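You operate a simulated robot arm through the tools that you are given. There is no shell and no other tool. Be economical: measure what you need, move in short steps, check, and stop when the job is done.

Carry out the task below with a simulated two-armed robot. There is one attempt and no reset: what you move stays moved.

TASK
Clamp the grey handheld in the blue nest and polish off the smear.
Fine: use the felt pad, put it back on its rest, open the clamp again. Set down upright: felt pad. What is to be rubbed or washed off counts as gone when no trace of it is left.

It is judged by the outcome, as a careful person would: the job done as asked, and still so three seconds after it is handed in. It fails if anything else is knocked over, pushed out of place, dropped, spilled or broken.

THE ROBOT
Two 7-joint arms with two-finger parallel grippers on one trunk, on a base that drives. Base frame: it is fixed to the floor where the robot stands at the start and does not move with it; the origin is under the middle of the robot, x ahead of it, y to its left, z up. Readings come in mm, rad, newtons and seconds.
The left shoulder is at the start at [70, 163, 1095], the right one opposite. With the tool pointing down near the work surface each hand reaches from about 380 to 880 mm from the robot's upright axis, wherever it stands, measured 20 degrees to its own side. Places, roughly: blue nest [-1000, -900, 800]; clamp lever [-1100, -800, 800]; felt pad [-1250, -750, 750]; grey handheld (14x8x3 cm) [500, -100, 800]; pad rest [-1200, -800, 800]. Payload 3.43 kg a hand.
Tool frame (each hand has its own): the origin (TCP) lies between the finger pads and is the grasp point; the fingertips stand 34 mm ahead of it; z points along the fingers, y is the line along which they close. Largest opening 128 mm; finger width 24, thickness 12; the body of the gripper, 48 by 130 mm, starts 96 mm behind the TCP.
Orientation is that of the tool frame in the base frame, as a unit quaternion [x, y, z, w]. With the fingers straight down and closing along the base's y, the tool's x points along the base's -x, its y along +y and its z along -z.

THE INTERFACE
- The arms move only by the tool move_arm. It takes "left_rows", "right_rows" or both (then of equal length, played together; a hand with none holds still); each is a list that holds one entry, the list of rows, each a list of 7 numbers: the shift along the tool's x, y, z in mm, then the turn, a rotation vector about the tool's x, y, z in rad, then the closure, from 0 (fully open) to 1 (shut). In form: [[[tx, ty, tz, ax, ay, az, grip], ...]]. A call has 1 to 20 rows; each row is the pose to reach, as a shift and turn from the pose commanded when the call began, along the tool's axes at that moment. Rows are played at 5 a second. More than 50 mm and 0.15 rad between two rows, or a gripper value outside its range, and nothing of the call is played. A pose out of reach is approached as far as the arm can. The call stops where the force on the tool passes 70 N (or 10 N more than at its start, if that is more) or the arm is blocked; 0.2 s more then pass. Each finger travels about 153 mm/s and halts on what it meets, pressing with about 32 N; the grip force reading is that of the motor and also rises with nothing between the fingers. The clock runs only during rows and for 0.2 s after the last one: add rows that repeat a pose to give the fingers time. The reply holds the time, the measured pose of the TCP, the force on the tool along the base axes, the opening and the grip force, in the units named above and with some noise, with the torque about the TCP (base axes, N m) and any sound that the robot's microphone picked up.
- Cameras (640 x 400 px; columns grow to the right, rows downward): "scene" is now at [136.3, -6.8, 1321.5]; the picture's right is [-0.07, -1.00, 0.00], its down [-0.59, 0.04, -0.81] and it looks along [0.80, -0.06, -0.59] (base axes); focal length 254 px, centre (320, 200). "left" rides on the left gripper at [76, 11, -160] in its tool frame; the picture's right is [-0.15, 0.99, 0.00], its down [-0.88, -0.13, -0.46] and it looks along [-0.45, -0.07, 0.89] (tool axes); focal length 234 px, centre (320, 200). "right" rides on the right gripper at [76, -11, -160] in its tool frame; the picture's right is [0.15, 0.99, 0.00], its down [-0.88, 0.13, -0.46] and it looks along [-0.45, 0.07, 0.89] (tool axes); focal length 234 px, centre (320, 200). There is no depth. A picture from a camera that has moved, and an enlarged one, comes with that camera's place and axes in the base frame and with its lens.
- get_image(camera): a new picture of that camera. No time passes.
- raise_lower(by): slides the trunk up (or, below 0, down) by that many mm; the arms and the scene camera ride with it, the base frame stays. It gives what a move gives, with no picture.
- drive_base(legs): drives the robot by 1 to 6 legs, each [ahead, left, turn to the left] in mm, mm and rad, along the robot's own axes; the way and the turn of a leg run together, so that a leg with both is an arc; at most 1500 mm and 3.142 rad a leg. The arms and the cameras ride along, it lands a little off, and it stops where it bumps. It gives what a move gives.
- turn_head(pan, tilt): turns the head with the scene camera to pan (to the left, within 1.501 rad either way) and tilt (down, from -0.506 to 1.204), counted from straight ahead of the robot. It gives what a move gives.
- enlarge(camera, box): a new picture of the part [left, top, right, bottom] of that camera's present view, enlarged. No time passes.
- close_job(): hands the job in; it is judged then, once.

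Work in short steps. Places have to be worked out from the pictures, the camera data and where the tool is seen: move nearer, look again, correct. Check each grasp and each placing, and mend what went wrong. You have 120 turns and 108 pictures in all, those below and enlarged ones among them. Open the grippers and draw the arms clear of the work before you hand the job in, unless the task says otherwise; then end with one line.

The tools are called after ">>>" as a command line: name --argument value ..., lists and objects as JSON in quotes. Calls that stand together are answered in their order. move_arm: Moves the arms, as the interface text tells. Its arguments: {"type":"object","properties":{"left_rows":{"type":"array"},"right_rows":{"type":"array"}},"required":[]} The other tools are called the same way: raise_lower (by) slides the trunk up or down; drive_base (legs) drives the base; turn_head (pan, tilt) turns the head that bears the scene camera; get_image (camera) takes a picture; enlarge (camera, box) takes an enlarged picture of a part of a camera's view; close_job () hands the job in.

At the start:

```text
t: 0.0
left_ee_pos: [575.8, 110.6, 1067.4]
left_orientation: [0.0, 1.0, 0.0, 0.0]
left_wrist_force: [0.0, -0.7, -1.1]
left_moment: [0.01, 0.02, -0.01]
left_grip_width: 128.1
left_grasp_force: 0.0
right_ee_pos: [612.5, -343.7, 1057.9]
right_orientation: [0.001, 1.0, 0.0, 0.001]
right_wrist_force: [0.6, -0.3, 0.1]
right_moment: [0.01, 0.0, 0.01]
right_grip_width: 127.9
right_grasp_force: 0.1
trunk travel left (down, up): [-575.0, 365.0]
robot x, y, heading: [-1.4, 2.9, 0.002]
head pan, tilt: [-0.073, 0.635]
```

scene: 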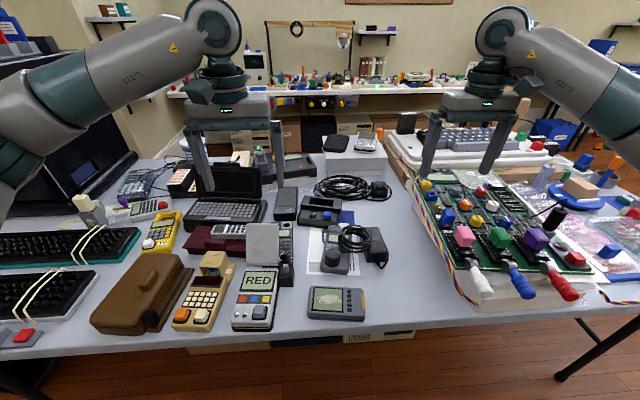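
right: 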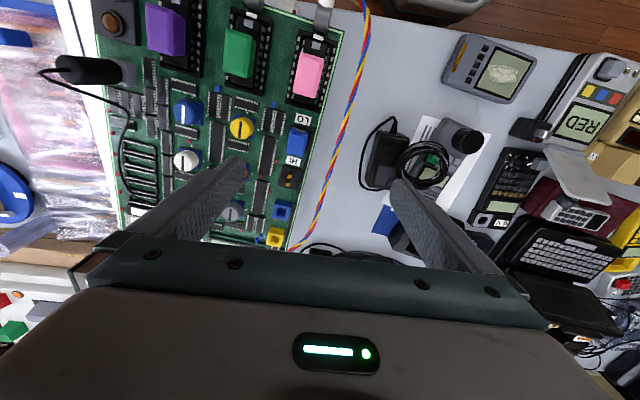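
left: 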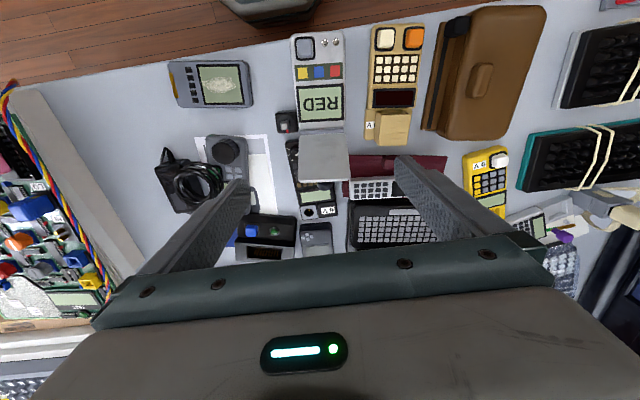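

The grey handheld with a smeared screen seems to lie near [476, -75]. I take a closer look at it before planning the grasp.

>>> enlarge --camera "scene" --box '[260, 250, 420, 350]'

>>> enlarge --camera "left" --box '[140, 30, 300, 130]'

```text
4.00 times, centred on (340, 300) of scene
camera zoom: at [136.3, -6.8, 1321.5], right [-0.07, -1.0, 0.0], down [-0.59, 0.04, -0.81], along [0.8, -0.06, -0.59], focal length 1016 px, centre (240, -200)
```

zoom: 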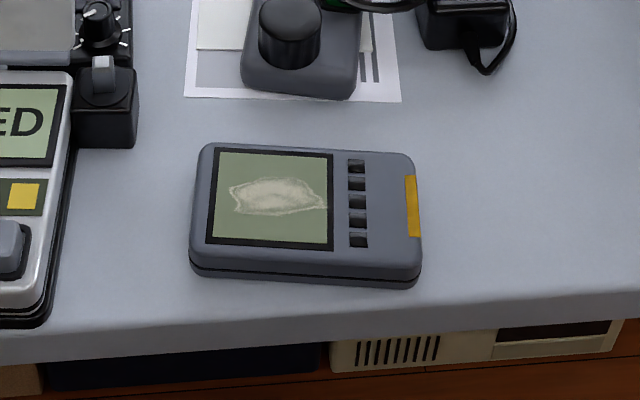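

```text
4.00 times, centred on (220, 80) of left
camera zoom: at [500.9, 122.3, 1225.4], right [0.15, 0.99, 0.0], down [0.88, -0.13, 0.46], along [0.45, -0.07, -0.89], focal length 937 px, centre (720, 680)
```

zoom: 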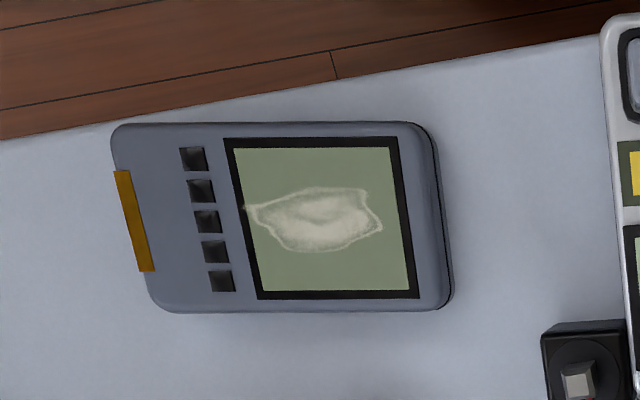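

I pan the head fully right to see as much of the nest side as I can before choosing a grasp.

>>> turn_head --pan -1.5 --tilt 0.45

>>> get_image --camera "scene"

```text
t: 1.6
left_ee_pos: [576.2, 110.8, 1068.4]
left_orientation: [-0.001, 1.0, 0.001, 0.0]
left_wrist_force: [-0.2, 0.5, 0.0]
left_moment: [0.03, 0.0, 0.0]
left_grip_width: 128.0
left_grasp_force: 0.0
right_ee_pos: [612.4, -343.9, 1059.0]
right_orientation: [0.0, 1.0, 0.0, 0.0]
right_wrist_force: [0.1, 0.5, 0.2]
right_moment: [0.02, 0.03, -0.04]
right_grip_width: 128.4
right_grasp_force: 0.1
trunk travel left (down, up): [-575.0, 365.0]
robot x, y, heading: [3.7, -2.3, -0.002]
head pan, tilt: [-1.499, 0.45]
```

```text
102 pictures are left
camera scene: at [55.9, -92.1, 1338.1], right [-1.0, -0.07, 0.0], down [-0.03, 0.43, -0.9], along [0.06, -0.9, -0.44], focal length 254 px, centre (320, 200)
```

scene: 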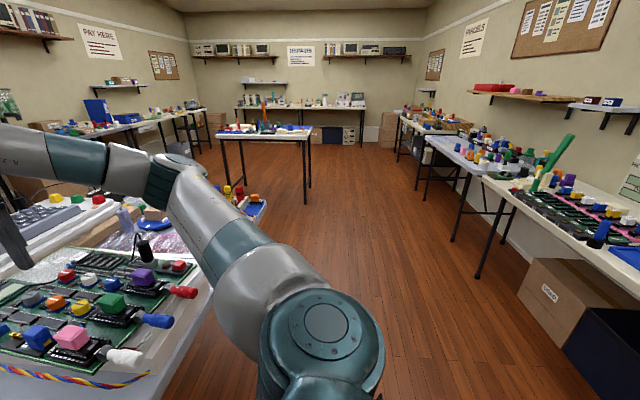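

The nest is out of view behind me. I first bring the left hand above the handheld (centre about [480, -67], long axis about 7.6° off base y) and turn it to grip the 8 cm sides.

>>> move_arm --left_rows '[[[10, -18, 15, 0, 0, -0.14, 0], [20, -36, 30, 0, 0, -0.28, 0], [30, -54, 45, 0, 0, -0.42, 0], [40, -72, 60, 0, 0, -0.56, 0], [50, -90, 75, 0, 0, -0.7, 0], [60, -108, 90, 0, 0, -0.84, 0], [70, -126, 105, 0, 0, -0.98, 0], [80, -144, 120, 0, 0, -1.12, 0], [90, -162, 135, 0, 0, -1.26, 0], [96, -178, 150, 0, 0, -1.4, 0], [96, -178, 150, 0, 0, -1.438, 0]]]'

>>> turn_head --pan 0 --tilt 0.8

>>> get_image --camera "left"

>>> get_image --camera "scene"

```text
t: 4.0
left_ee_pos: [480.5, -66.8, 918.1]
left_orientation: [-0.66, 0.752, 0.0, 0.0]
left_wrist_force: [-0.2, -0.5, -0.2]
left_moment: [0.01, 0.01, 0.04]
left_grip_width: 128.0
left_grasp_force: 0.0
right_ee_pos: [611.8, -344.5, 1058.7]
right_orientation: [0.0, 1.0, 0.0, 0.0]
right_wrist_force: [0.1, 0.5, 0.7]
right_moment: [0.0, -0.01, 0.02]
right_grip_width: 128.0
right_grasp_force: 0.0
trunk travel left (down, up): [-575.0, 365.0]
robot x, y, heading: [-2.1, 1.3, -0.0]
head pan, tilt: [-1.499, 0.45]
```

```text
t: 5.5
left_ee_pos: [479.5, -67.4, 919.1]
left_orientation: [-0.659, 0.752, 0.001, 0.0]
left_wrist_force: [-0.2, 0.3, -0.2]
left_moment: [0.04, 0.01, 0.07]
left_grip_width: 127.9
left_grasp_force: 0.1
right_ee_pos: [611.9, -343.8, 1057.5]
right_orientation: [0.0, 1.0, 0.0, 0.0]
right_wrist_force: [0.0, 0.2, 0.6]
right_moment: [0.0, 0.01, 0.03]
right_grip_width: 128.2
right_grasp_force: 0.0
trunk travel left (down, up): [-575.0, 365.0]
robot x, y, heading: [-1.2, 3.6, -0.002]
head pan, tilt: [0.0, 0.799]
```

```text
101 pictures are left
camera left: at [459.5, -140.5, 1075.7], right [-0.96, 0.28, 0.0], down [0.25, 0.86, 0.46], along [0.13, 0.44, -0.89], focal length 234 px, centre (320, 200)
```

left: 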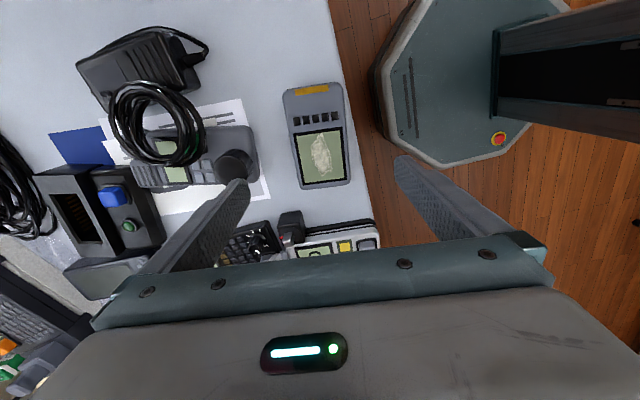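

```text
100 pictures are left
camera scene: at [129.9, -0.6, 1307.6], right [0.0, -1.0, 0.0], down [-0.72, 0.0, -0.7], along [0.7, 0.0, -0.72], focal length 254 px, centre (320, 200)
```

scene: 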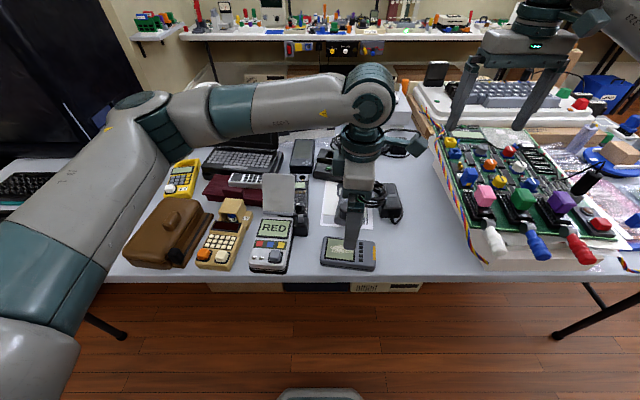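

The hand is well centred over the handheld. I partly close and descend so that the fingertips end ~10 mm above the table.

>>> move_arm --left_rows '[[[0, 0, 30, 0, 0, 0, 0.13], [0, 0, 60, 0, 0, 0, 0.13], [0, 0, 90, 0, 0, 0, 0.13], [0, 0, 110, 0, 0, 0, 0.13], [0, 0, 125, 0, 0, 0, 0.13], [0, 0, 134, 0, 0, 0, 0.13]]]'

>>> get_image --camera "left"

>>> enlarge --camera "scene" --box '[270, 180, 430, 280]'

```text
t: 7.0
left_ee_pos: [480.2, -67.5, 782.6]
left_orientation: [-0.659, 0.753, 0.0, 0.0]
left_wrist_force: [0.2, -0.4, 0.7]
left_moment: [0.05, -0.01, -0.01]
left_grip_width: 111.5
left_grasp_force: 0.1
right_ee_pos: [611.5, -343.9, 1058.5]
right_orientation: [0.0, 1.0, -0.001, -0.001]
right_wrist_force: [0.5, -0.3, 0.0]
right_moment: [-0.01, 0.06, 0.0]
right_grip_width: 128.0
right_grasp_force: 0.1
trunk travel left (down, up): [-575.0, 365.0]
robot x, y, heading: [-0.3, 1.0, -0.001]
head pan, tilt: [0.0, 0.799]
```

```text
99 pictures are left
camera left: at [459.6, -140.5, 941.0], right [-0.96, 0.28, 0.0], down [0.25, 0.86, 0.46], along [0.13, 0.44, -0.89], focal length 234 px, centre (320, 200)
```

left: 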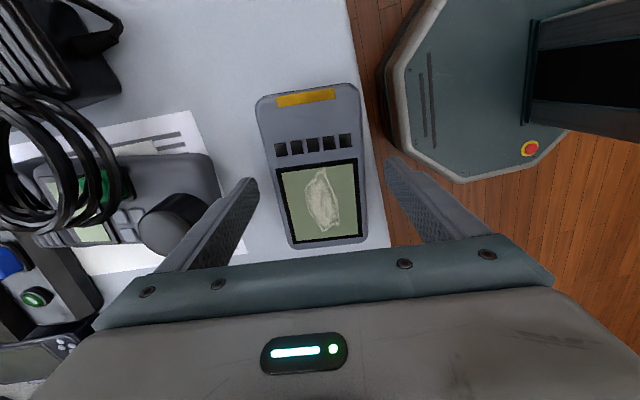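

```text
4.00 times, centred on (350, 230) of scene
camera zoom: at [130.0, -0.5, 1307.6], right [0.0, -1.0, 0.0], down [-0.72, 0.0, -0.7], along [0.7, 0.0, -0.72], focal length 1016 px, centre (200, 80)
```

zoom: 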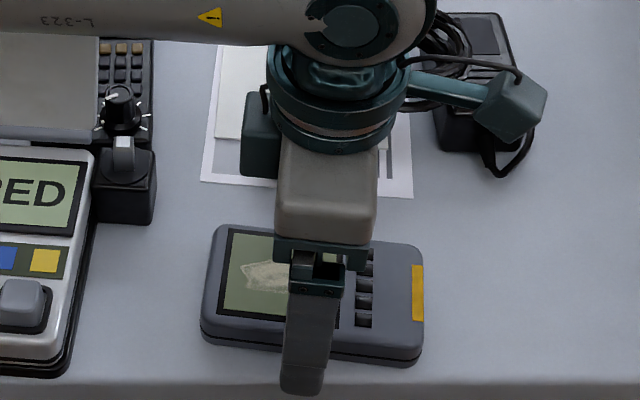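

The fingers straddle the handheld's middle. I close the grip.

>>> move_arm --left_rows '[[[0, 0, 0, 0, 0, 0, 0.25], [0, 0, 0, 0, 0, 0, 0.35], [0, 0, 0, 0, 0, 0, 0.5], [0, 0, 0, 0, 0, 0, 0.5], [0, 0, 0, 0, 0, 0, 0.5]]]'

```text
t: 8.2
left_ee_pos: [479.5, -67.2, 783.0]
left_orientation: [-0.658, 0.753, 0.001, 0.0]
left_wrist_force: [0.4, 0.3, 0.2]
left_moment: [0.03, -0.02, -0.04]
left_grip_width: 75.3
left_grasp_force: 32.0
right_ee_pos: [612.5, -343.7, 1057.8]
right_orientation: [-0.001, 1.0, 0.0, 0.0]
right_wrist_force: [0.5, 0.3, -0.2]
right_moment: [-0.01, -0.03, 0.01]
right_grip_width: 128.0
right_grasp_force: 0.2
trunk travel left (down, up): [-575.0, 365.0]
robot x, y, heading: [-2.8, 2.3, 0.001]
head pan, tilt: [0.0, 0.799]
```

Gripped at 75 mm with 32 N. I lift it well above the table clutter.

>>> move_arm --left_rows '[[[0, 0, -20, 0, 0, 0, 0.6], [0, 0, -60, 0, 0, 0, 0.6], [0, 0, -105, 0, 0, 0, 0.6], [0, 0, -150, 0, 0, 0, 0.6], [0, 0, -195, 0, 0, 0, 0.6], [0, 0, -240, 0, 0, 0, 0.6]]]'

>>> get_image --camera "left"

```text
t: 9.6
left_ee_pos: [478.4, -67.3, 1024.5]
left_orientation: [-0.659, 0.752, 0.0, 0.0]
left_wrist_force: [-0.6, -0.7, -1.1]
left_moment: [0.05, 0.02, -0.02]
left_grip_width: 75.6
left_grasp_force: 31.6
right_ee_pos: [610.5, -344.1, 1058.3]
right_orientation: [0.0, 1.0, 0.0, 0.001]
right_wrist_force: [-0.2, 0.1, -0.5]
right_moment: [-0.01, -0.01, -0.03]
right_grip_width: 127.9
right_grasp_force: 0.0
trunk travel left (down, up): [-575.0, 365.0]
robot x, y, heading: [-2.8, -3.6, 0.0]
head pan, tilt: [0.0, 0.799]
```

```text
97 pictures are left
camera left: at [458.4, -140.9, 1182.4], right [-0.96, 0.28, 0.0], down [0.25, 0.85, 0.46], along [0.13, 0.44, -0.89], focal length 234 px, centre (320, 200)
```

left: 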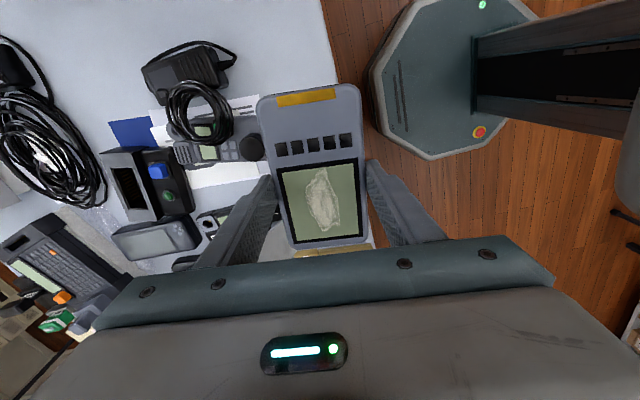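

The handheld is held firmly with its smear visible. I back off from the table, turn right, drive along −y, and turn to face the nest table at a safe distance.

>>> drive_base --legs '[[-200, 0, 0], [0, 0, -1.571], [850, 0, 0], [0, 0, -1.571]]'

>>> get_image --camera "scene"

```text
t: 22.9
left_ee_pos: [-676.5, -770.8, 1023.5]
left_orientation: [0.753, 0.658, 0.0, 0.0]
left_wrist_force: [0.7, 0.0, -1.4]
left_moment: [-0.01, 0.0, 0.01]
left_grip_width: 75.4
left_grasp_force: 31.7
right_ee_pos: [-808.5, -495.2, 1058.1]
right_orientation: [1.0, -0.001, 0.001, 0.0]
right_wrist_force: [0.0, 0.7, -0.2]
right_moment: [-0.03, 0.0, -0.02]
right_grip_width: 128.2
right_grasp_force: 0.0
trunk travel left (down, up): [-575.0, 365.0]
robot x, y, heading: [-194.5, -842.2, 3.141]
head pan, tilt: [0.0, 0.799]
```

```text
96 pictures are left
camera scene: at [-329.4, -839.9, 1307.6], right [0.0, 1.0, 0.0], down [0.72, 0.0, -0.7], along [-0.7, 0.0, -0.72], focal length 254 px, centre (320, 200)
```

scene: 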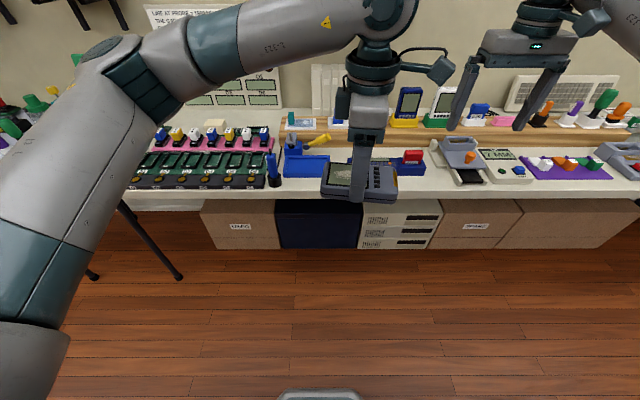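

The nest table is ahead; a blue fixture with a yellow lever shows around (305,155) and another blue thing near (405,160). I enlarge.

>>> enlarge --camera "scene" --box '[240, 90, 480, 210]'

>>> get_image --camera "right"

```text
2.67 times, centred on (360, 150) of scene
camera zoom: at [-329.4, -839.9, 1307.6], right [0.0, 1.0, 0.0], down [0.72, 0.0, -0.7], along [-0.7, 0.0, -0.72], focal length 677 px, centre (213, 333)
```

zoom: 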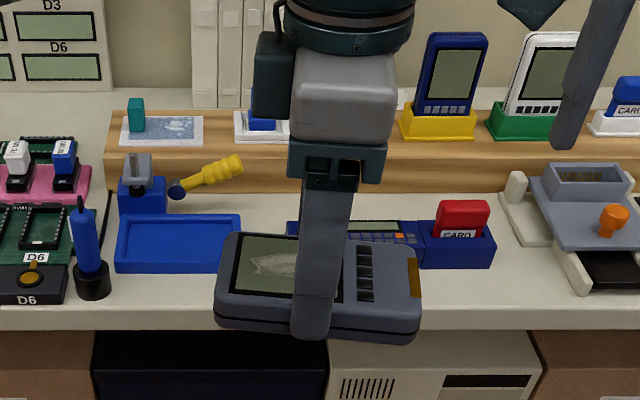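

```text
94 pictures are left
camera right: at [-732.4, -483.9, 1216.8], right [0.14, -0.99, 0.0], down [-0.88, -0.13, 0.46], along [-0.45, -0.07, -0.89], focal length 234 px, centre (320, 200)
```

right: 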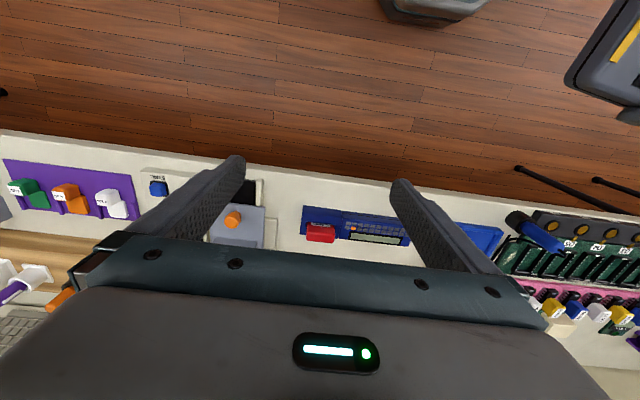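

The blue nest is a shallow tray at about [-1012, -884], with the clamp (grey jaw up, yellow handle) behind it. I drive closer so that both the nest and the pad are in reach, then look.

>>> drive_base --legs '[[230, 0, 0]]'

>>> move_arm --left_rows '[[[40, 0, 0, 0, 0, 0, 0.6], [80, 0, 0, 0, 0, 0, 0.6], [40, 0, 0, 0, 0, 0, 0.6], [0, 0, 0, 0, 0, 0, 0.6], [-45, 0, 0, 0, 0, 0, 0.6], [-90, 0, 0, 0, 0, 0, 0.6], [-135, 0, 0, 0, 0, 0, 0.6], [-170, 0, 0, 0, 0, 0, 0.6]]]'

>>> get_image --camera "scene"

```text
t: 24.6
left_ee_pos: [-908.8, -771.5, 1023.9]
left_orientation: [0.752, 0.659, -0.001, 0.0]
left_wrist_force: [0.2, -0.5, -2.3]
left_moment: [-0.01, 0.03, 0.04]
left_grip_width: 75.5
left_grasp_force: 31.9
right_ee_pos: [-1040.3, -495.4, 1059.2]
right_orientation: [1.0, 0.001, 0.0, -0.001]
right_wrist_force: [0.5, -0.3, -0.4]
right_moment: [-0.01, -0.02, -0.03]
right_grip_width: 127.8
right_grasp_force: 0.1
trunk travel left (down, up): [-575.0, 365.0]
robot x, y, heading: [-428.8, -840.8, 3.141]
head pan, tilt: [0.0, 0.799]
```

```text
t: 26.4
left_ee_pos: [-931.7, -942.9, 1022.5]
left_orientation: [0.753, 0.658, 0.0, -0.001]
left_wrist_force: [-0.1, 0.2, -1.2]
left_moment: [0.0, -0.01, 0.0]
left_grip_width: 75.3
left_grasp_force: 31.9
right_ee_pos: [-1041.3, -497.2, 1058.1]
right_orientation: [1.0, 0.0, 0.0, -0.001]
right_wrist_force: [-0.8, -0.9, 0.3]
right_moment: [0.03, 0.02, 0.0]
right_grip_width: 127.9
right_grasp_force: 0.1
trunk travel left (down, up): [-575.0, 365.0]
robot x, y, heading: [-432.6, -843.5, 3.142]
head pan, tilt: [0.0, 0.799]
```

```text
93 pictures are left
camera scene: at [-561.1, -841.4, 1307.6], right [0.0, 1.0, 0.0], down [0.72, 0.0, -0.7], along [-0.7, 0.0, -0.72], focal length 254 px, centre (320, 200)
```

scene: 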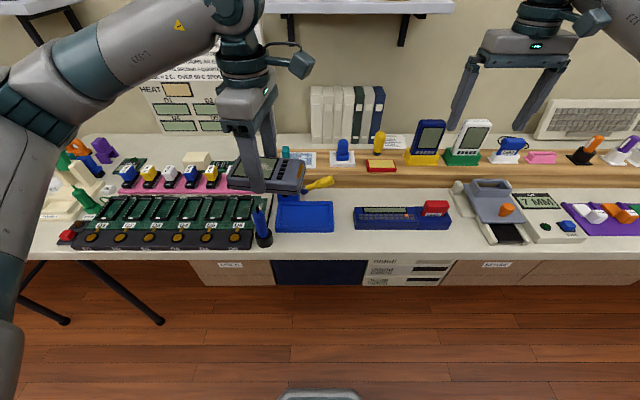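

>>> enlarge --camera "scene" --box '[250, 130, 410, 250]'

>>> get_image --camera "left"

```text
3.33 times, centred on (330, 190) of scene
camera zoom: at [-561.1, -841.4, 1307.6], right [0.0, 1.0, 0.0], down [0.72, 0.0, -0.7], along [-0.7, 0.0, -0.72], focal length 847 px, centre (287, 233)
```

zoom: 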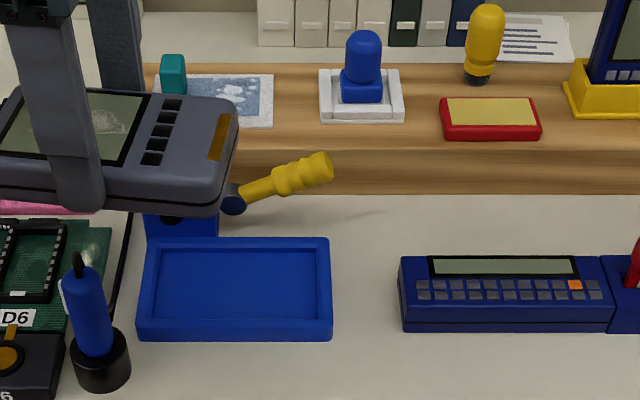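

```text
91 pictures are left
camera left: at [-909.5, -869.1, 1181.6], right [0.96, -0.28, 0.0], down [-0.25, -0.86, 0.46], along [-0.13, -0.44, -0.89], focal length 234 px, centre (320, 200)
```

left: 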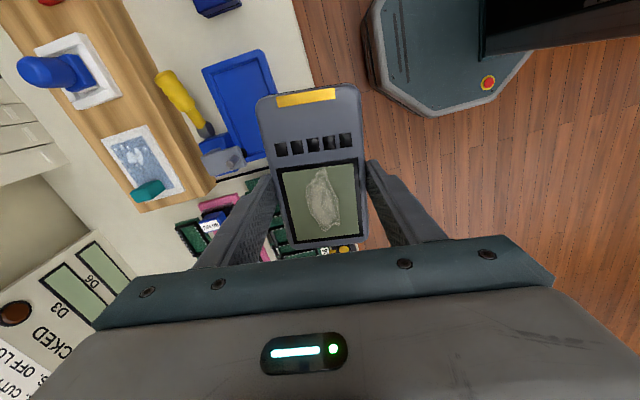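

The felt pad is the blue-knobbed block in the white rest near [-1240, -770]. I slide the right hand closer for a clear top-down look at the nest, clamp and pad.

>>> move_arm --right_rows '[[[0, 45, 0, 0, 0, 0, 0], [0, 90, 0, 0, 0, 0, 0], [0, 135, 0, 0, 0, 0, 0], [0, 170, 0, 0, 0, 0, 0]]]'

>>> get_image --camera "right"

```text
t: 27.4
left_ee_pos: [-932.3, -942.2, 1023.0]
left_orientation: [0.753, 0.659, 0.0, 0.0]
left_wrist_force: [-0.3, 0.2, -2.6]
left_moment: [0.0, 0.01, -0.03]
left_grip_width: 75.2
left_grasp_force: 31.8
right_ee_pos: [-1040.8, -666.2, 1059.7]
right_orientation: [1.0, -0.002, 0.0, 0.0]
right_wrist_force: [0.4, -0.4, 0.0]
right_moment: [0.04, -0.01, -0.05]
right_grip_width: 128.0
right_grasp_force: 0.2
trunk travel left (down, up): [-575.0, 365.0]
robot x, y, heading: [-427.9, -839.1, 3.138]
head pan, tilt: [0.0, 0.799]
```

```text
90 pictures are left
camera right: at [-965.0, -655.7, 1217.8], right [0.14, -0.99, 0.0], down [-0.88, -0.13, 0.46], along [-0.45, -0.07, -0.89], focal length 234 px, centre (320, 200)
```

right: 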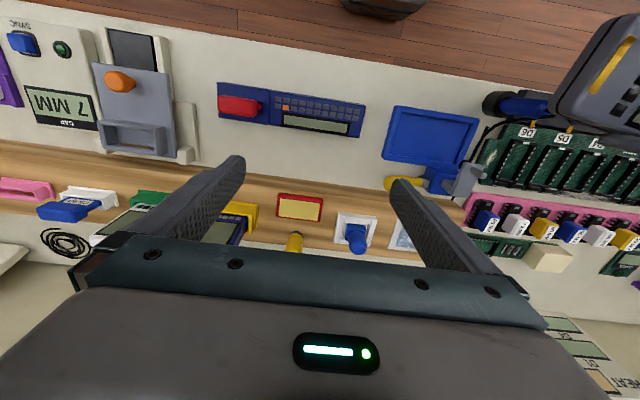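

>>> enlarge --camera "right" --box '[360, 80, 520, 220]'

>>> enlarge --camera "right" --box '[260, 180, 420, 270]'

```text
2.86 times, centred on (440, 150) of right
camera zoom: at [-965.0, -655.7, 1217.8], right [0.14, -0.99, 0.0], down [-0.88, -0.13, 0.46], along [-0.45, -0.07, -0.89], focal length 669 px, centre (-23, 343)
```

zoom: 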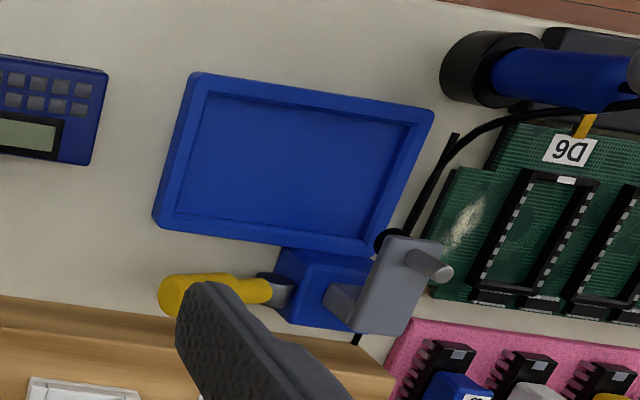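

```text
4.00 times, centred on (340, 225) of right
camera zoom: at [-965.0, -655.7, 1217.8], right [0.14, -0.99, 0.0], down [-0.88, -0.13, 0.46], along [-0.45, -0.07, -0.89], focal length 937 px, centre (240, 100)
```

zoom: 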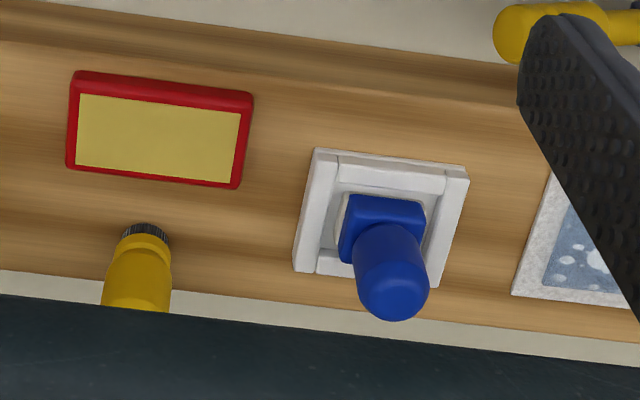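

Nest outer rim measured at about x −985…−1078, y −800…−959, top z≈768, aligned with the base axes. The clamp's swing needs understanding, so I shift the left hand aside to see the clamp from the head camera.

>>> move_arm --left_rows '[[[-45, 0, 0, 0, 0, 0, 0.6], [-90, 0, 0, 0, 0, 0, 0.6], [-135, 0, 0, 0, 0, 0, 0.6]]]'

>>> enlarge --camera "scene" --box '[250, 150, 370, 240]'

>>> get_image --camera "left"

```text
t: 28.2
left_ee_pos: [-948.3, -1075.6, 1024.5]
left_orientation: [0.753, 0.658, 0.001, -0.001]
left_wrist_force: [0.0, -0.2, -2.0]
left_moment: [0.01, 0.0, 0.0]
left_grip_width: 75.6
left_grasp_force: 31.9
right_ee_pos: [-1039.6, -666.8, 1059.2]
right_orientation: [1.0, -0.001, 0.0, -0.001]
right_wrist_force: [0.4, 0.2, 0.4]
right_moment: [0.03, 0.02, -0.01]
right_grip_width: 128.1
right_grasp_force: 0.2
trunk travel left (down, up): [-575.0, 365.0]
robot x, y, heading: [-429.3, -839.2, 3.141]
head pan, tilt: [0.0, 0.799]
```

```text
4.44 times, centred on (310, 195) of scene
camera zoom: at [-560.4, -841.8, 1307.7], right [0.0, 1.0, 0.0], down [0.72, 0.0, -0.7], along [-0.7, 0.0, -0.72], focal length 1129 px, centre (364, 222)
```

zoom: 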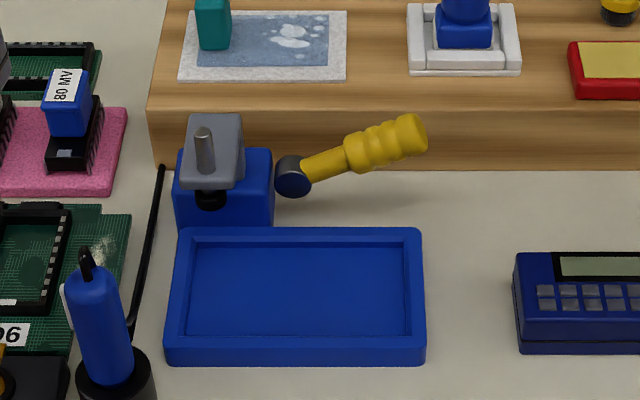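

```text
86 pictures are left
camera left: at [-927.0, -1002.1, 1182.4], right [0.96, -0.28, 0.0], down [-0.25, -0.86, 0.45], along [-0.13, -0.44, -0.89], focal length 234 px, centre (320, 200)
```

left: 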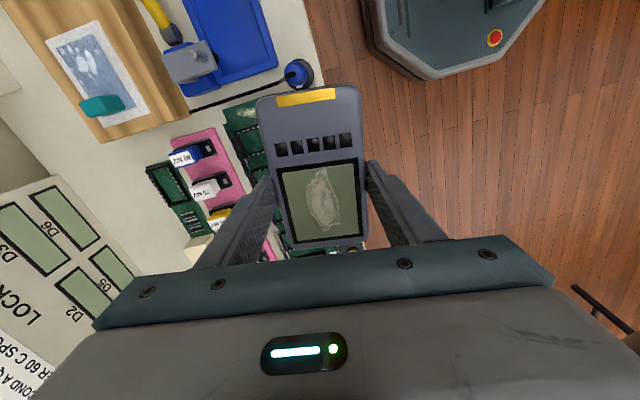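

The clamp sits behind the nest's left end. I zoom tightly on it from both cameras to see how its lever and jaw swing.

>>> enlarge --camera "scene" --box '[284, 168, 348, 208]'

>>> enlarge --camera "right" --box '[390, 150, 500, 215]'

>>> enlarge --camera "left" --box '[130, 0, 290, 100]'

```text
10.00 times, centred on (316, 188) of scene
camera zoom: at [-560.4, -841.8, 1307.7], right [0.0, 1.0, 0.0], down [0.72, 0.0, -0.7], along [-0.7, 0.0, -0.72], focal length 2540 px, centre (360, 320)
```

zoom: 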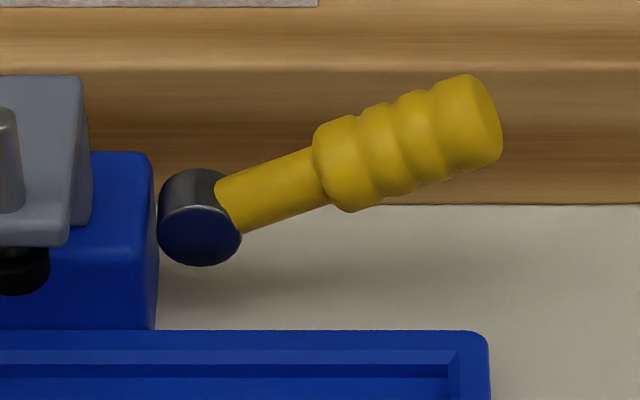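

```text
5.82 times, centred on (445, 182) of right
camera zoom: at [-963.8, -655.6, 1218.4], right [0.15, -0.99, 0.0], down [-0.88, -0.13, 0.46], along [-0.45, -0.07, -0.89], focal length 1362 px, centre (-407, 302)
```

zoom: 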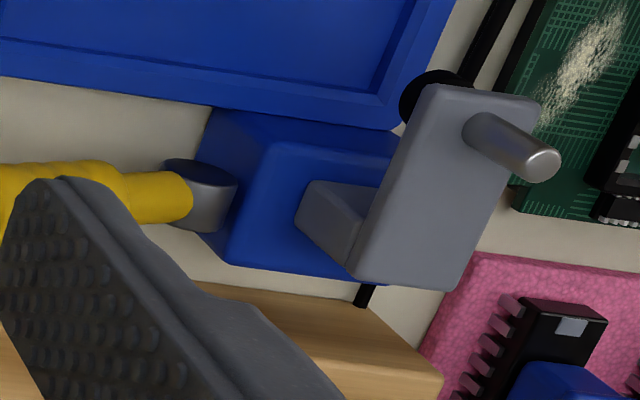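

```text
4.00 times, centred on (210, 50) of left
camera zoom: at [-927.0, -1002.1, 1182.4], right [0.96, -0.28, 0.0], down [-0.25, -0.86, 0.45], along [-0.13, -0.44, -0.89], focal length 937 px, centre (760, 800)
```

zoom: 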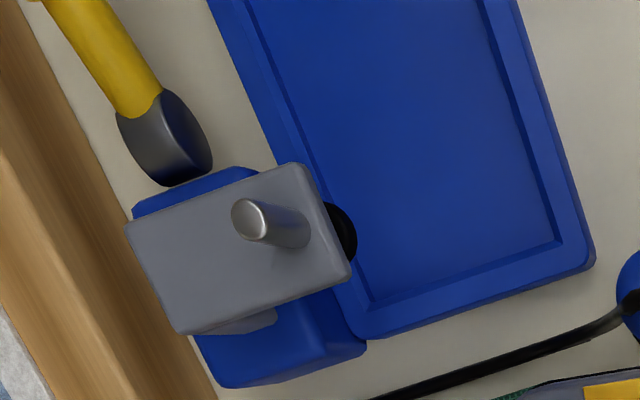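

The lever turns about a base‑x axle: hub ≈ [-1112, -891, 780], tip ≈ [-1112, -805, 822]. The jaw foot hangs over the nest's far left corner (≈[-1059, -935]), so the handheld should sit with its button/yellow end toward −y. I turn the handheld 172° while carrying it high above the nest, and move the right hand away.

>>> move_arm --left_rows '[[[0, 0, -10, 0, 0, 0.15, 0.6], [0, 0, -20, 0, 0, 0.3, 0.6], [0, 0, -20, 0, 0, 0.45, 0.6], [0, 0, -20, 0, 0, 0.6, 0.6], [0, 0, -20, 0, 0, 0.75, 0.6], [0, 0, -20, 0, 0, 0.9, 0.6], [10, -5, -20, 0, 0, 1.05, 0.6], [20, -10, -20, 0, 0, 1.2, 0.6], [30, -20, -20, 0, 0, 1.35, 0.6], [40, -25, -20, 0, 0, 1.5, 0.6], [55, -30, -20, 0, 0, 1.65, 0.6], [70, -40, -20, 0, 0, 1.8, 0.6], [85, -50, -20, 0, 0, 1.95, 0.6], [100, -60, -20, 0, 0, 2.1, 0.6], [115, -70, -20, 0, 0, 2.25, 0.6], [130, -80, -20, 0, 0, 2.4, 0.6], [145, -85, -20, 0, 0, 2.55, 0.6], [160, -95, -20, 0, 0, 2.7, 0.6], [175, -102, -20, 0, 0, 2.85, 0.6], [188, -109, -20, 0, 0, 3.0, 0.6]]]' --right_rows '[[[0, -30, 0, 0, 0, 0, 0], [0, -60, 0, 0, 0, 0, 0], [0, -90, 0, 0, 0, 0, 0], [0, -120, 0, 0, 0, 0, 0], [0, -120, 0, 0, 0, 0, 0], [0, -120, 0, 0, 0, 0, 0], [0, -120, 0, 0, 0, 0, 0], [0, -120, 0, 0, 0, 0, 0], [0, -120, 0, 0, 0, 0, 0], [0, -120, 0, 0, 0, 0, 0], [0, -120, 0, 0, 0, 0, 0], [0, -120, 0, 0, 0, 0, 0], [0, -120, 0, 0, 0, 0, 0], [0, -120, 0, 0, 0, 0, 0], [0, -120, 0, 0, 0, 0, 0], [0, -120, 0, 0, 0, 0, 0], [0, -120, 0, 0, 0, 0, 0], [0, -120, 0, 0, 0, 0, 0], [0, -120, 0, 0, 0, 0, 0], [0, -120, 0, 0, 0, 0, 0]]]'

>>> get_image --camera "scene"

```text
t: 32.4
left_ee_pos: [-920.6, -849.6, 1035.2]
left_orientation: [0.714, -0.7, -0.002, 0.002]
left_wrist_force: [-0.9, 0.8, -1.5]
left_moment: [-0.07, -0.01, 0.04]
left_grip_width: 75.6
left_grasp_force: 31.9
left hand out of reach, approached as far as the arm can: row 18, 19, 20
right_ee_pos: [-1041.2, -543.5, 1056.5]
right_orientation: [1.0, -0.001, -0.001, 0.0]
right_wrist_force: [-0.1, 0.2, 0.5]
right_moment: [-0.02, -0.01, -0.02]
right_grip_width: 127.8
right_grasp_force: 0.0
trunk travel left (down, up): [-575.0, 365.0]
robot x, y, heading: [-426.2, -837.1, 3.14]
head pan, tilt: [0.0, 0.799]
```

```text
82 pictures are left
camera scene: at [-561.4, -837.2, 1307.6], right [0.0, 1.0, 0.0], down [0.72, 0.0, -0.7], along [-0.7, 0.0, -0.72], focal length 254 px, centre (320, 200)
```

scene: 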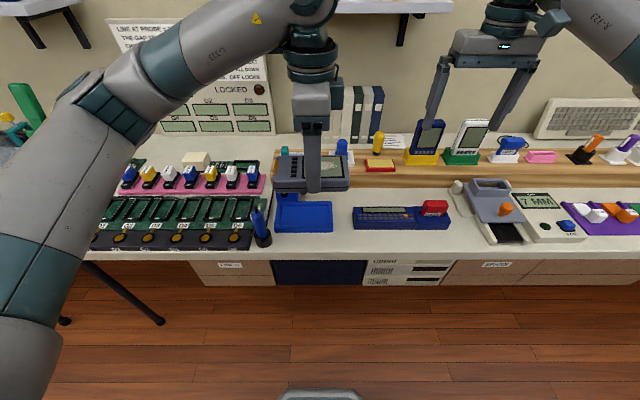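

The arm stalled about 110 mm short (wrist turned). The posture is nearly right, so I drive the base 100 mm forward instead, then check.

>>> drive_base --legs '[[100, 0, 0]]'

>>> move_arm --left_rows '[[[0, 0, 10, 0, 0, 0, 0.6], [0, 0, 30, 0, 0, 0, 0.6], [0, 0, 50, 0, 0, 0, 0.6]]]'

>>> get_image --camera "scene"

```text
t: 33.6
left_ee_pos: [-1019.4, -851.7, 1034.2]
left_orientation: [0.715, -0.699, -0.002, 0.002]
left_wrist_force: [-0.3, -0.5, -2.3]
left_moment: [0.02, -0.02, -0.04]
left_grip_width: 75.5
left_grasp_force: 32.3
right_ee_pos: [-1139.3, -546.2, 1058.5]
right_orientation: [1.0, 0.0, 0.0, 0.0]
right_wrist_force: [0.4, -0.6, -0.6]
right_moment: [-0.01, 0.01, 0.01]
right_grip_width: 128.0
right_grasp_force: 0.1
trunk travel left (down, up): [-575.0, 365.0]
robot x, y, heading: [-528.4, -841.3, 3.142]
head pan, tilt: [0.0, 0.799]
```

```text
t: 34.4
left_ee_pos: [-1018.9, -851.8, 985.0]
left_orientation: [0.714, -0.7, -0.001, 0.001]
left_wrist_force: [-0.4, -0.1, -1.6]
left_moment: [0.05, -0.02, 0.01]
left_grip_width: 75.2
left_grasp_force: 32.2
right_ee_pos: [-1139.3, -546.4, 1057.7]
right_orientation: [1.0, 0.001, -0.001, -0.001]
right_wrist_force: [0.4, -0.7, 0.5]
right_moment: [0.0, -0.02, 0.03]
right_grip_width: 127.9
right_grasp_force: 0.1
trunk travel left (down, up): [-575.0, 365.0]
robot x, y, heading: [-528.2, -844.1, 3.143]
head pan, tilt: [0.0, 0.799]
```

```text
81 pictures are left
camera scene: at [-659.9, -840.0, 1307.7], right [0.0, 1.0, 0.0], down [0.72, 0.0, -0.7], along [-0.7, 0.0, -0.72], focal length 254 px, centre (320, 200)
```

scene: 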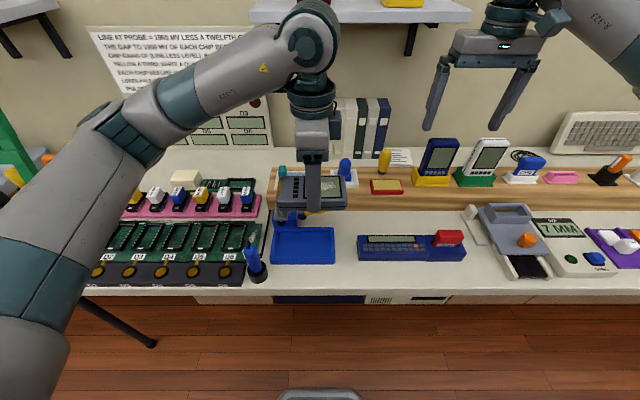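

The jaw foot seems to overhang the nest's far-left corner even when open, so I must judge the gap under it. I look with the left camera, which is now on that side.

>>> get_image --camera "left"

>>> enlarge --camera "scene" --box '[250, 160, 370, 280]'

```text
80 pictures are left
camera left: at [-1028.0, -927.3, 1142.9], right [-0.99, 0.12, 0.0], down [0.11, 0.88, 0.46], along [0.05, 0.45, -0.89], focal length 234 px, centre (320, 200)
```

left: 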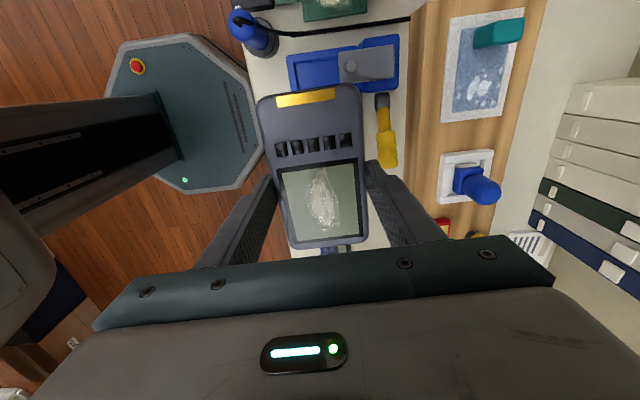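

```text
3.33 times, centred on (310, 220) of scene
camera zoom: at [-659.9, -840.0, 1307.7], right [0.0, 1.0, 0.0], down [0.72, 0.0, -0.7], along [-0.7, 0.0, -0.72], focal length 847 px, centre (353, 133)
```

zoom: 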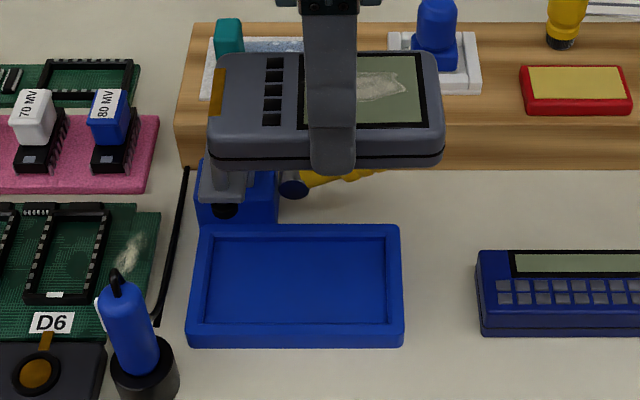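

>>> enlarge --camera "left" --box '[270, 20, 420, 120]'

>>> enlarge --camera "scene" --box '[266, 204, 306, 234]'

```text
4.00 times, centred on (345, 70) of left
camera zoom: at [-1028.0, -927.3, 1142.9], right [-0.99, 0.12, 0.0], down [0.11, 0.88, 0.46], along [0.05, 0.45, -0.89], focal length 937 px, centre (220, 720)
```

zoom: 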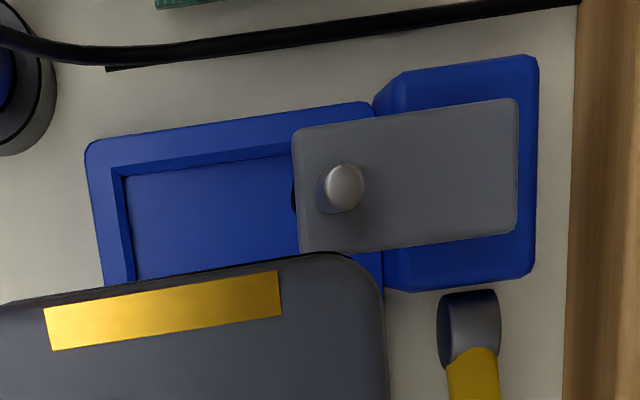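

```text
13.33 times, centred on (286, 219) of scene
camera zoom: at [-659.9, -840.0, 1307.7], right [0.0, 1.0, 0.0], down [0.72, 0.0, -0.7], along [-0.7, 0.0, -0.72], focal length 3386 px, centre (773, -53)
```

zoom: 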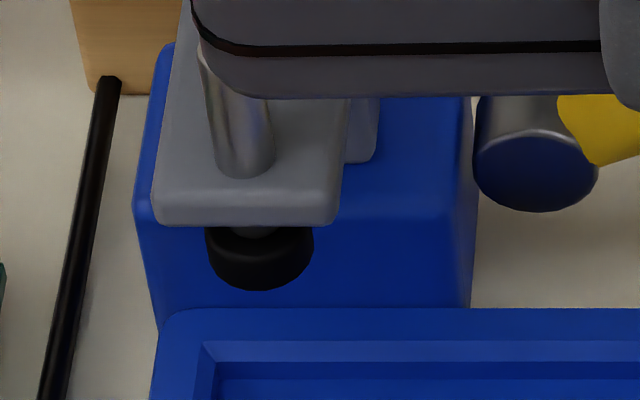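

From several views: rim top ≈758–765, nest centre ≈[-1037, -881], foot bottom ≈811. The handheld (30 mm) can slide in under the foot. I descend at an x offset in front of the foot and look.

>>> move_arm --left_rows '[[[12, -15, 20, 0, 0, 0.01, 0.6], [24, -31, 50, 0, 0, 0.02, 0.6], [24, -31, 90, 0, 0, 0.02, 0.6], [24, -31, 120, 0, 0, 0.02, 0.6], [24, -31, 145, 0, 0, 0.02, 0.6]]]'

>>> enlarge --camera "scene" --box '[230, 170, 390, 290]'

>>> enlarge --camera "left" --box '[220, 0, 460, 150]'

```text
t: 35.6
left_ee_pos: [-989.1, -876.0, 840.8]
left_orientation: [0.707, -0.707, -0.001, 0.002]
left_wrist_force: [0.9, 0.3, -2.6]
left_moment: [0.01, 0.01, -0.02]
left_grip_width: 75.3
left_grasp_force: 31.9
right_ee_pos: [-1140.4, -546.6, 1057.1]
right_orientation: [1.0, 0.001, 0.0, -0.001]
right_wrist_force: [-0.3, 0.0, -0.2]
right_moment: [-0.01, 0.0, 0.01]
right_grip_width: 128.1
right_grasp_force: 0.0
trunk travel left (down, up): [-575.0, 365.0]
robot x, y, heading: [-526.3, -836.5, 3.142]
head pan, tilt: [0.0, 0.799]
```

```text
3.33 times, centred on (310, 230) of scene
camera zoom: at [-660.2, -840.0, 1307.6], right [0.0, 1.0, 0.0], down [0.72, 0.0, -0.7], along [-0.7, 0.0, -0.72], focal length 847 px, centre (353, 100)
```

zoom: 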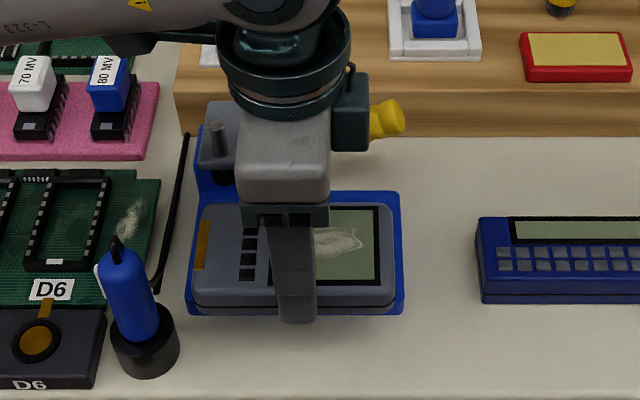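

```text
2.67 times, centred on (340, 75) of left
camera zoom: at [-998.7, -950.9, 997.9], right [-0.99, 0.14, 0.0], down [0.13, 0.88, 0.46], along [0.06, 0.45, -0.89], focal length 624 px, centre (267, 533)
```

zoom: 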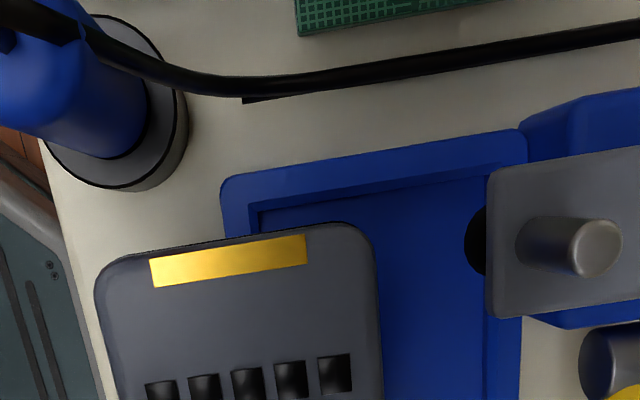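

Alignment in rotation and y looks good; the nest centre x is ≈ −1036. I lower to TCP z≈810 (bottom just above the rim) and verify before sliding under the foot.

>>> move_arm --left_rows '[[[0, 0, 15, 0, 0, 0, 0.6], [0, 0, 25, 0, 0, 0, 0.6], [0, 0, 31, 0, 0, 0, 0.6]]]'

>>> enlarge --camera "scene" --box '[260, 200, 350, 260]'

>>> enlarge --camera "left" --box '[220, 0, 460, 150]'

```text
t: 36.4
left_ee_pos: [-988.3, -875.9, 808.7]
left_orientation: [0.708, -0.706, -0.001, 0.001]
left_wrist_force: [0.1, -0.6, -3.2]
left_moment: [0.01, -0.01, 0.01]
left_grip_width: 75.3
left_grasp_force: 31.9
right_ee_pos: [-1140.4, -546.5, 1058.5]
right_orientation: [1.0, 0.0, 0.0, 0.0]
right_wrist_force: [0.2, 0.2, 0.2]
right_moment: [0.01, 0.0, 0.02]
right_grip_width: 127.9
right_grasp_force: 0.0
trunk travel left (down, up): [-575.0, 365.0]
robot x, y, heading: [-528.1, -839.2, 3.141]
head pan, tilt: [0.0, 0.799]
```

```text
6.67 times, centred on (305, 230) of scene
camera zoom: at [-660.0, -839.9, 1307.6], right [0.0, 1.0, 0.0], down [0.72, 0.0, -0.7], along [-0.7, 0.0, -0.72], focal length 1693 px, centre (420, 0)
```

zoom: 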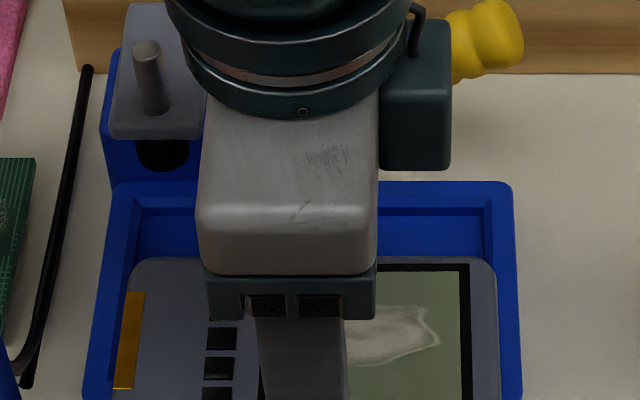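

```text
2.67 times, centred on (340, 75) of left
camera zoom: at [-998.6, -950.6, 967.2], right [-0.99, 0.14, 0.0], down [0.13, 0.88, 0.46], along [0.06, 0.45, -0.89], focal length 624 px, centre (267, 533)
```

zoom: 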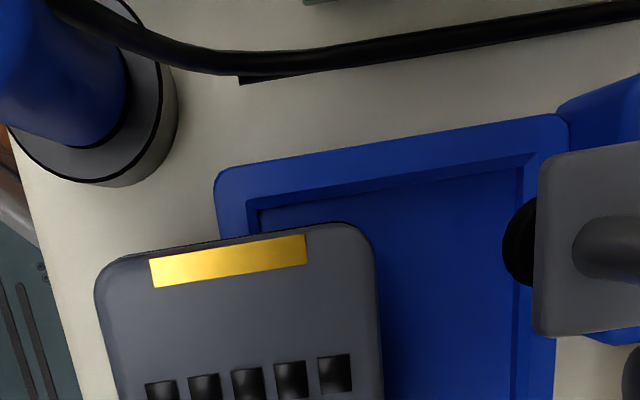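

The foot's lower edge seems to be around z≈800, x≈−1055, and the rim around ≤760. I lower 3 mm more and slide in half way, watching forces.

>>> move_arm --left_rows '[[[0, 0, 3, 0, 0, 0, 0.6], [0, 8, 3, 0, 0, 0, 0.6], [0, 15, 3, 0, 0, 0, 0.6], [0, 22, 3, 0, 0, 0, 0.6], [0, 30, 3, 0, 0, 0, 0.6]]]'

>>> enlarge --camera "scene" --box '[260, 195, 350, 255]'

>>> enlarge --camera "left" --box '[240, 20, 440, 145]'

```text
t: 37.6
left_ee_pos: [-997.2, -876.1, 806.3]
left_orientation: [0.708, -0.706, -0.001, 0.001]
left_wrist_force: [0.4, 0.2, -2.0]
left_moment: [0.03, 0.01, 0.0]
left_grip_width: 75.4
left_grasp_force: 31.8
left hand out of reach, approached as far as the arm can: row 3, 4, 5
right_ee_pos: [-1140.4, -547.0, 1058.6]
right_orientation: [1.0, 0.0, 0.001, 0.0]
right_wrist_force: [0.5, -0.1, -0.8]
right_moment: [0.02, 0.03, -0.03]
right_grip_width: 128.0
right_grasp_force: 0.1
trunk travel left (down, up): [-575.0, 365.0]
robot x, y, heading: [-528.3, -841.0, 3.138]
head pan, tilt: [0.0, 0.799]
```

```text
6.67 times, centred on (305, 225) of scene
camera zoom: at [-660.1, -840.0, 1307.6], right [0.0, 1.0, 0.0], down [0.72, 0.0, -0.7], along [-0.7, 0.0, -0.72], focal length 1693 px, centre (420, 33)
```

zoom: 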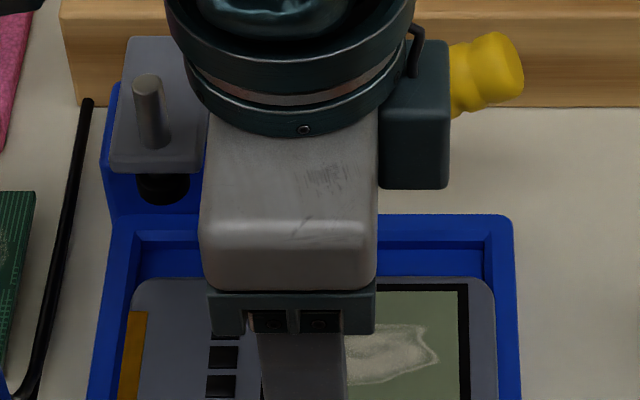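

```text
3.20 times, centred on (340, 82) of left
camera zoom: at [-1006.8, -951.0, 963.9], right [-0.99, 0.14, 0.0], down [0.13, 0.88, 0.46], along [0.06, 0.45, -0.89], focal length 749 px, centre (256, 576)
```

zoom: 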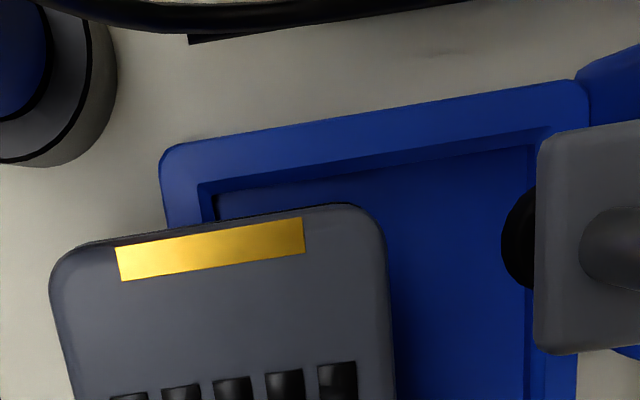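

The wrist is at its limit in x, but the base can make the last 39 mm while the hand keeps its height. Heights look fine, so I drive slowly forward.

>>> drive_base --legs '[[25, 0, 0]]'

>>> enlarge --camera "left" --box '[240, 20, 440, 145]'

```text
t: 38.4
left_ee_pos: [-1020.5, -875.3, 807.2]
left_orientation: [0.709, -0.706, -0.002, 0.002]
left_wrist_force: [0.0, 0.3, -1.6]
left_moment: [-0.02, 0.0, 0.0]
left_grip_width: 75.5
left_grasp_force: 32.3
right_ee_pos: [-1163.0, -546.8, 1059.1]
right_orientation: [1.0, 0.001, -0.001, 0.0]
right_wrist_force: [0.5, 0.1, 0.9]
right_moment: [-0.01, 0.02, -0.01]
right_grip_width: 128.0
right_grasp_force: 0.1
trunk travel left (down, up): [-575.0, 365.0]
robot x, y, heading: [-550.1, -838.3, 3.138]
head pan, tilt: [0.0, 0.799]
```

```text
3.20 times, centred on (340, 82) of left
camera zoom: at [-1030.4, -950.8, 964.6], right [-0.99, 0.14, 0.0], down [0.13, 0.88, 0.45], along [0.06, 0.45, -0.89], focal length 749 px, centre (256, 576)
```

zoom: 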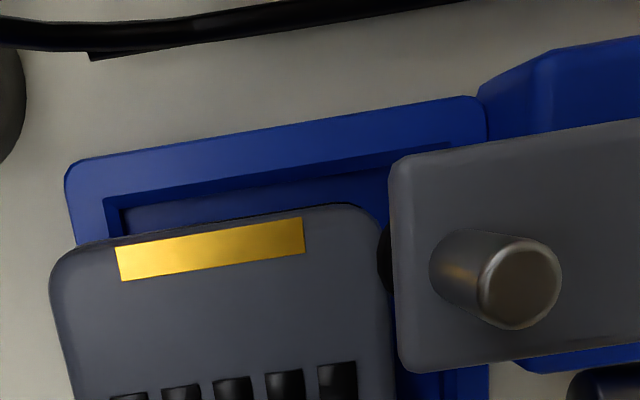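

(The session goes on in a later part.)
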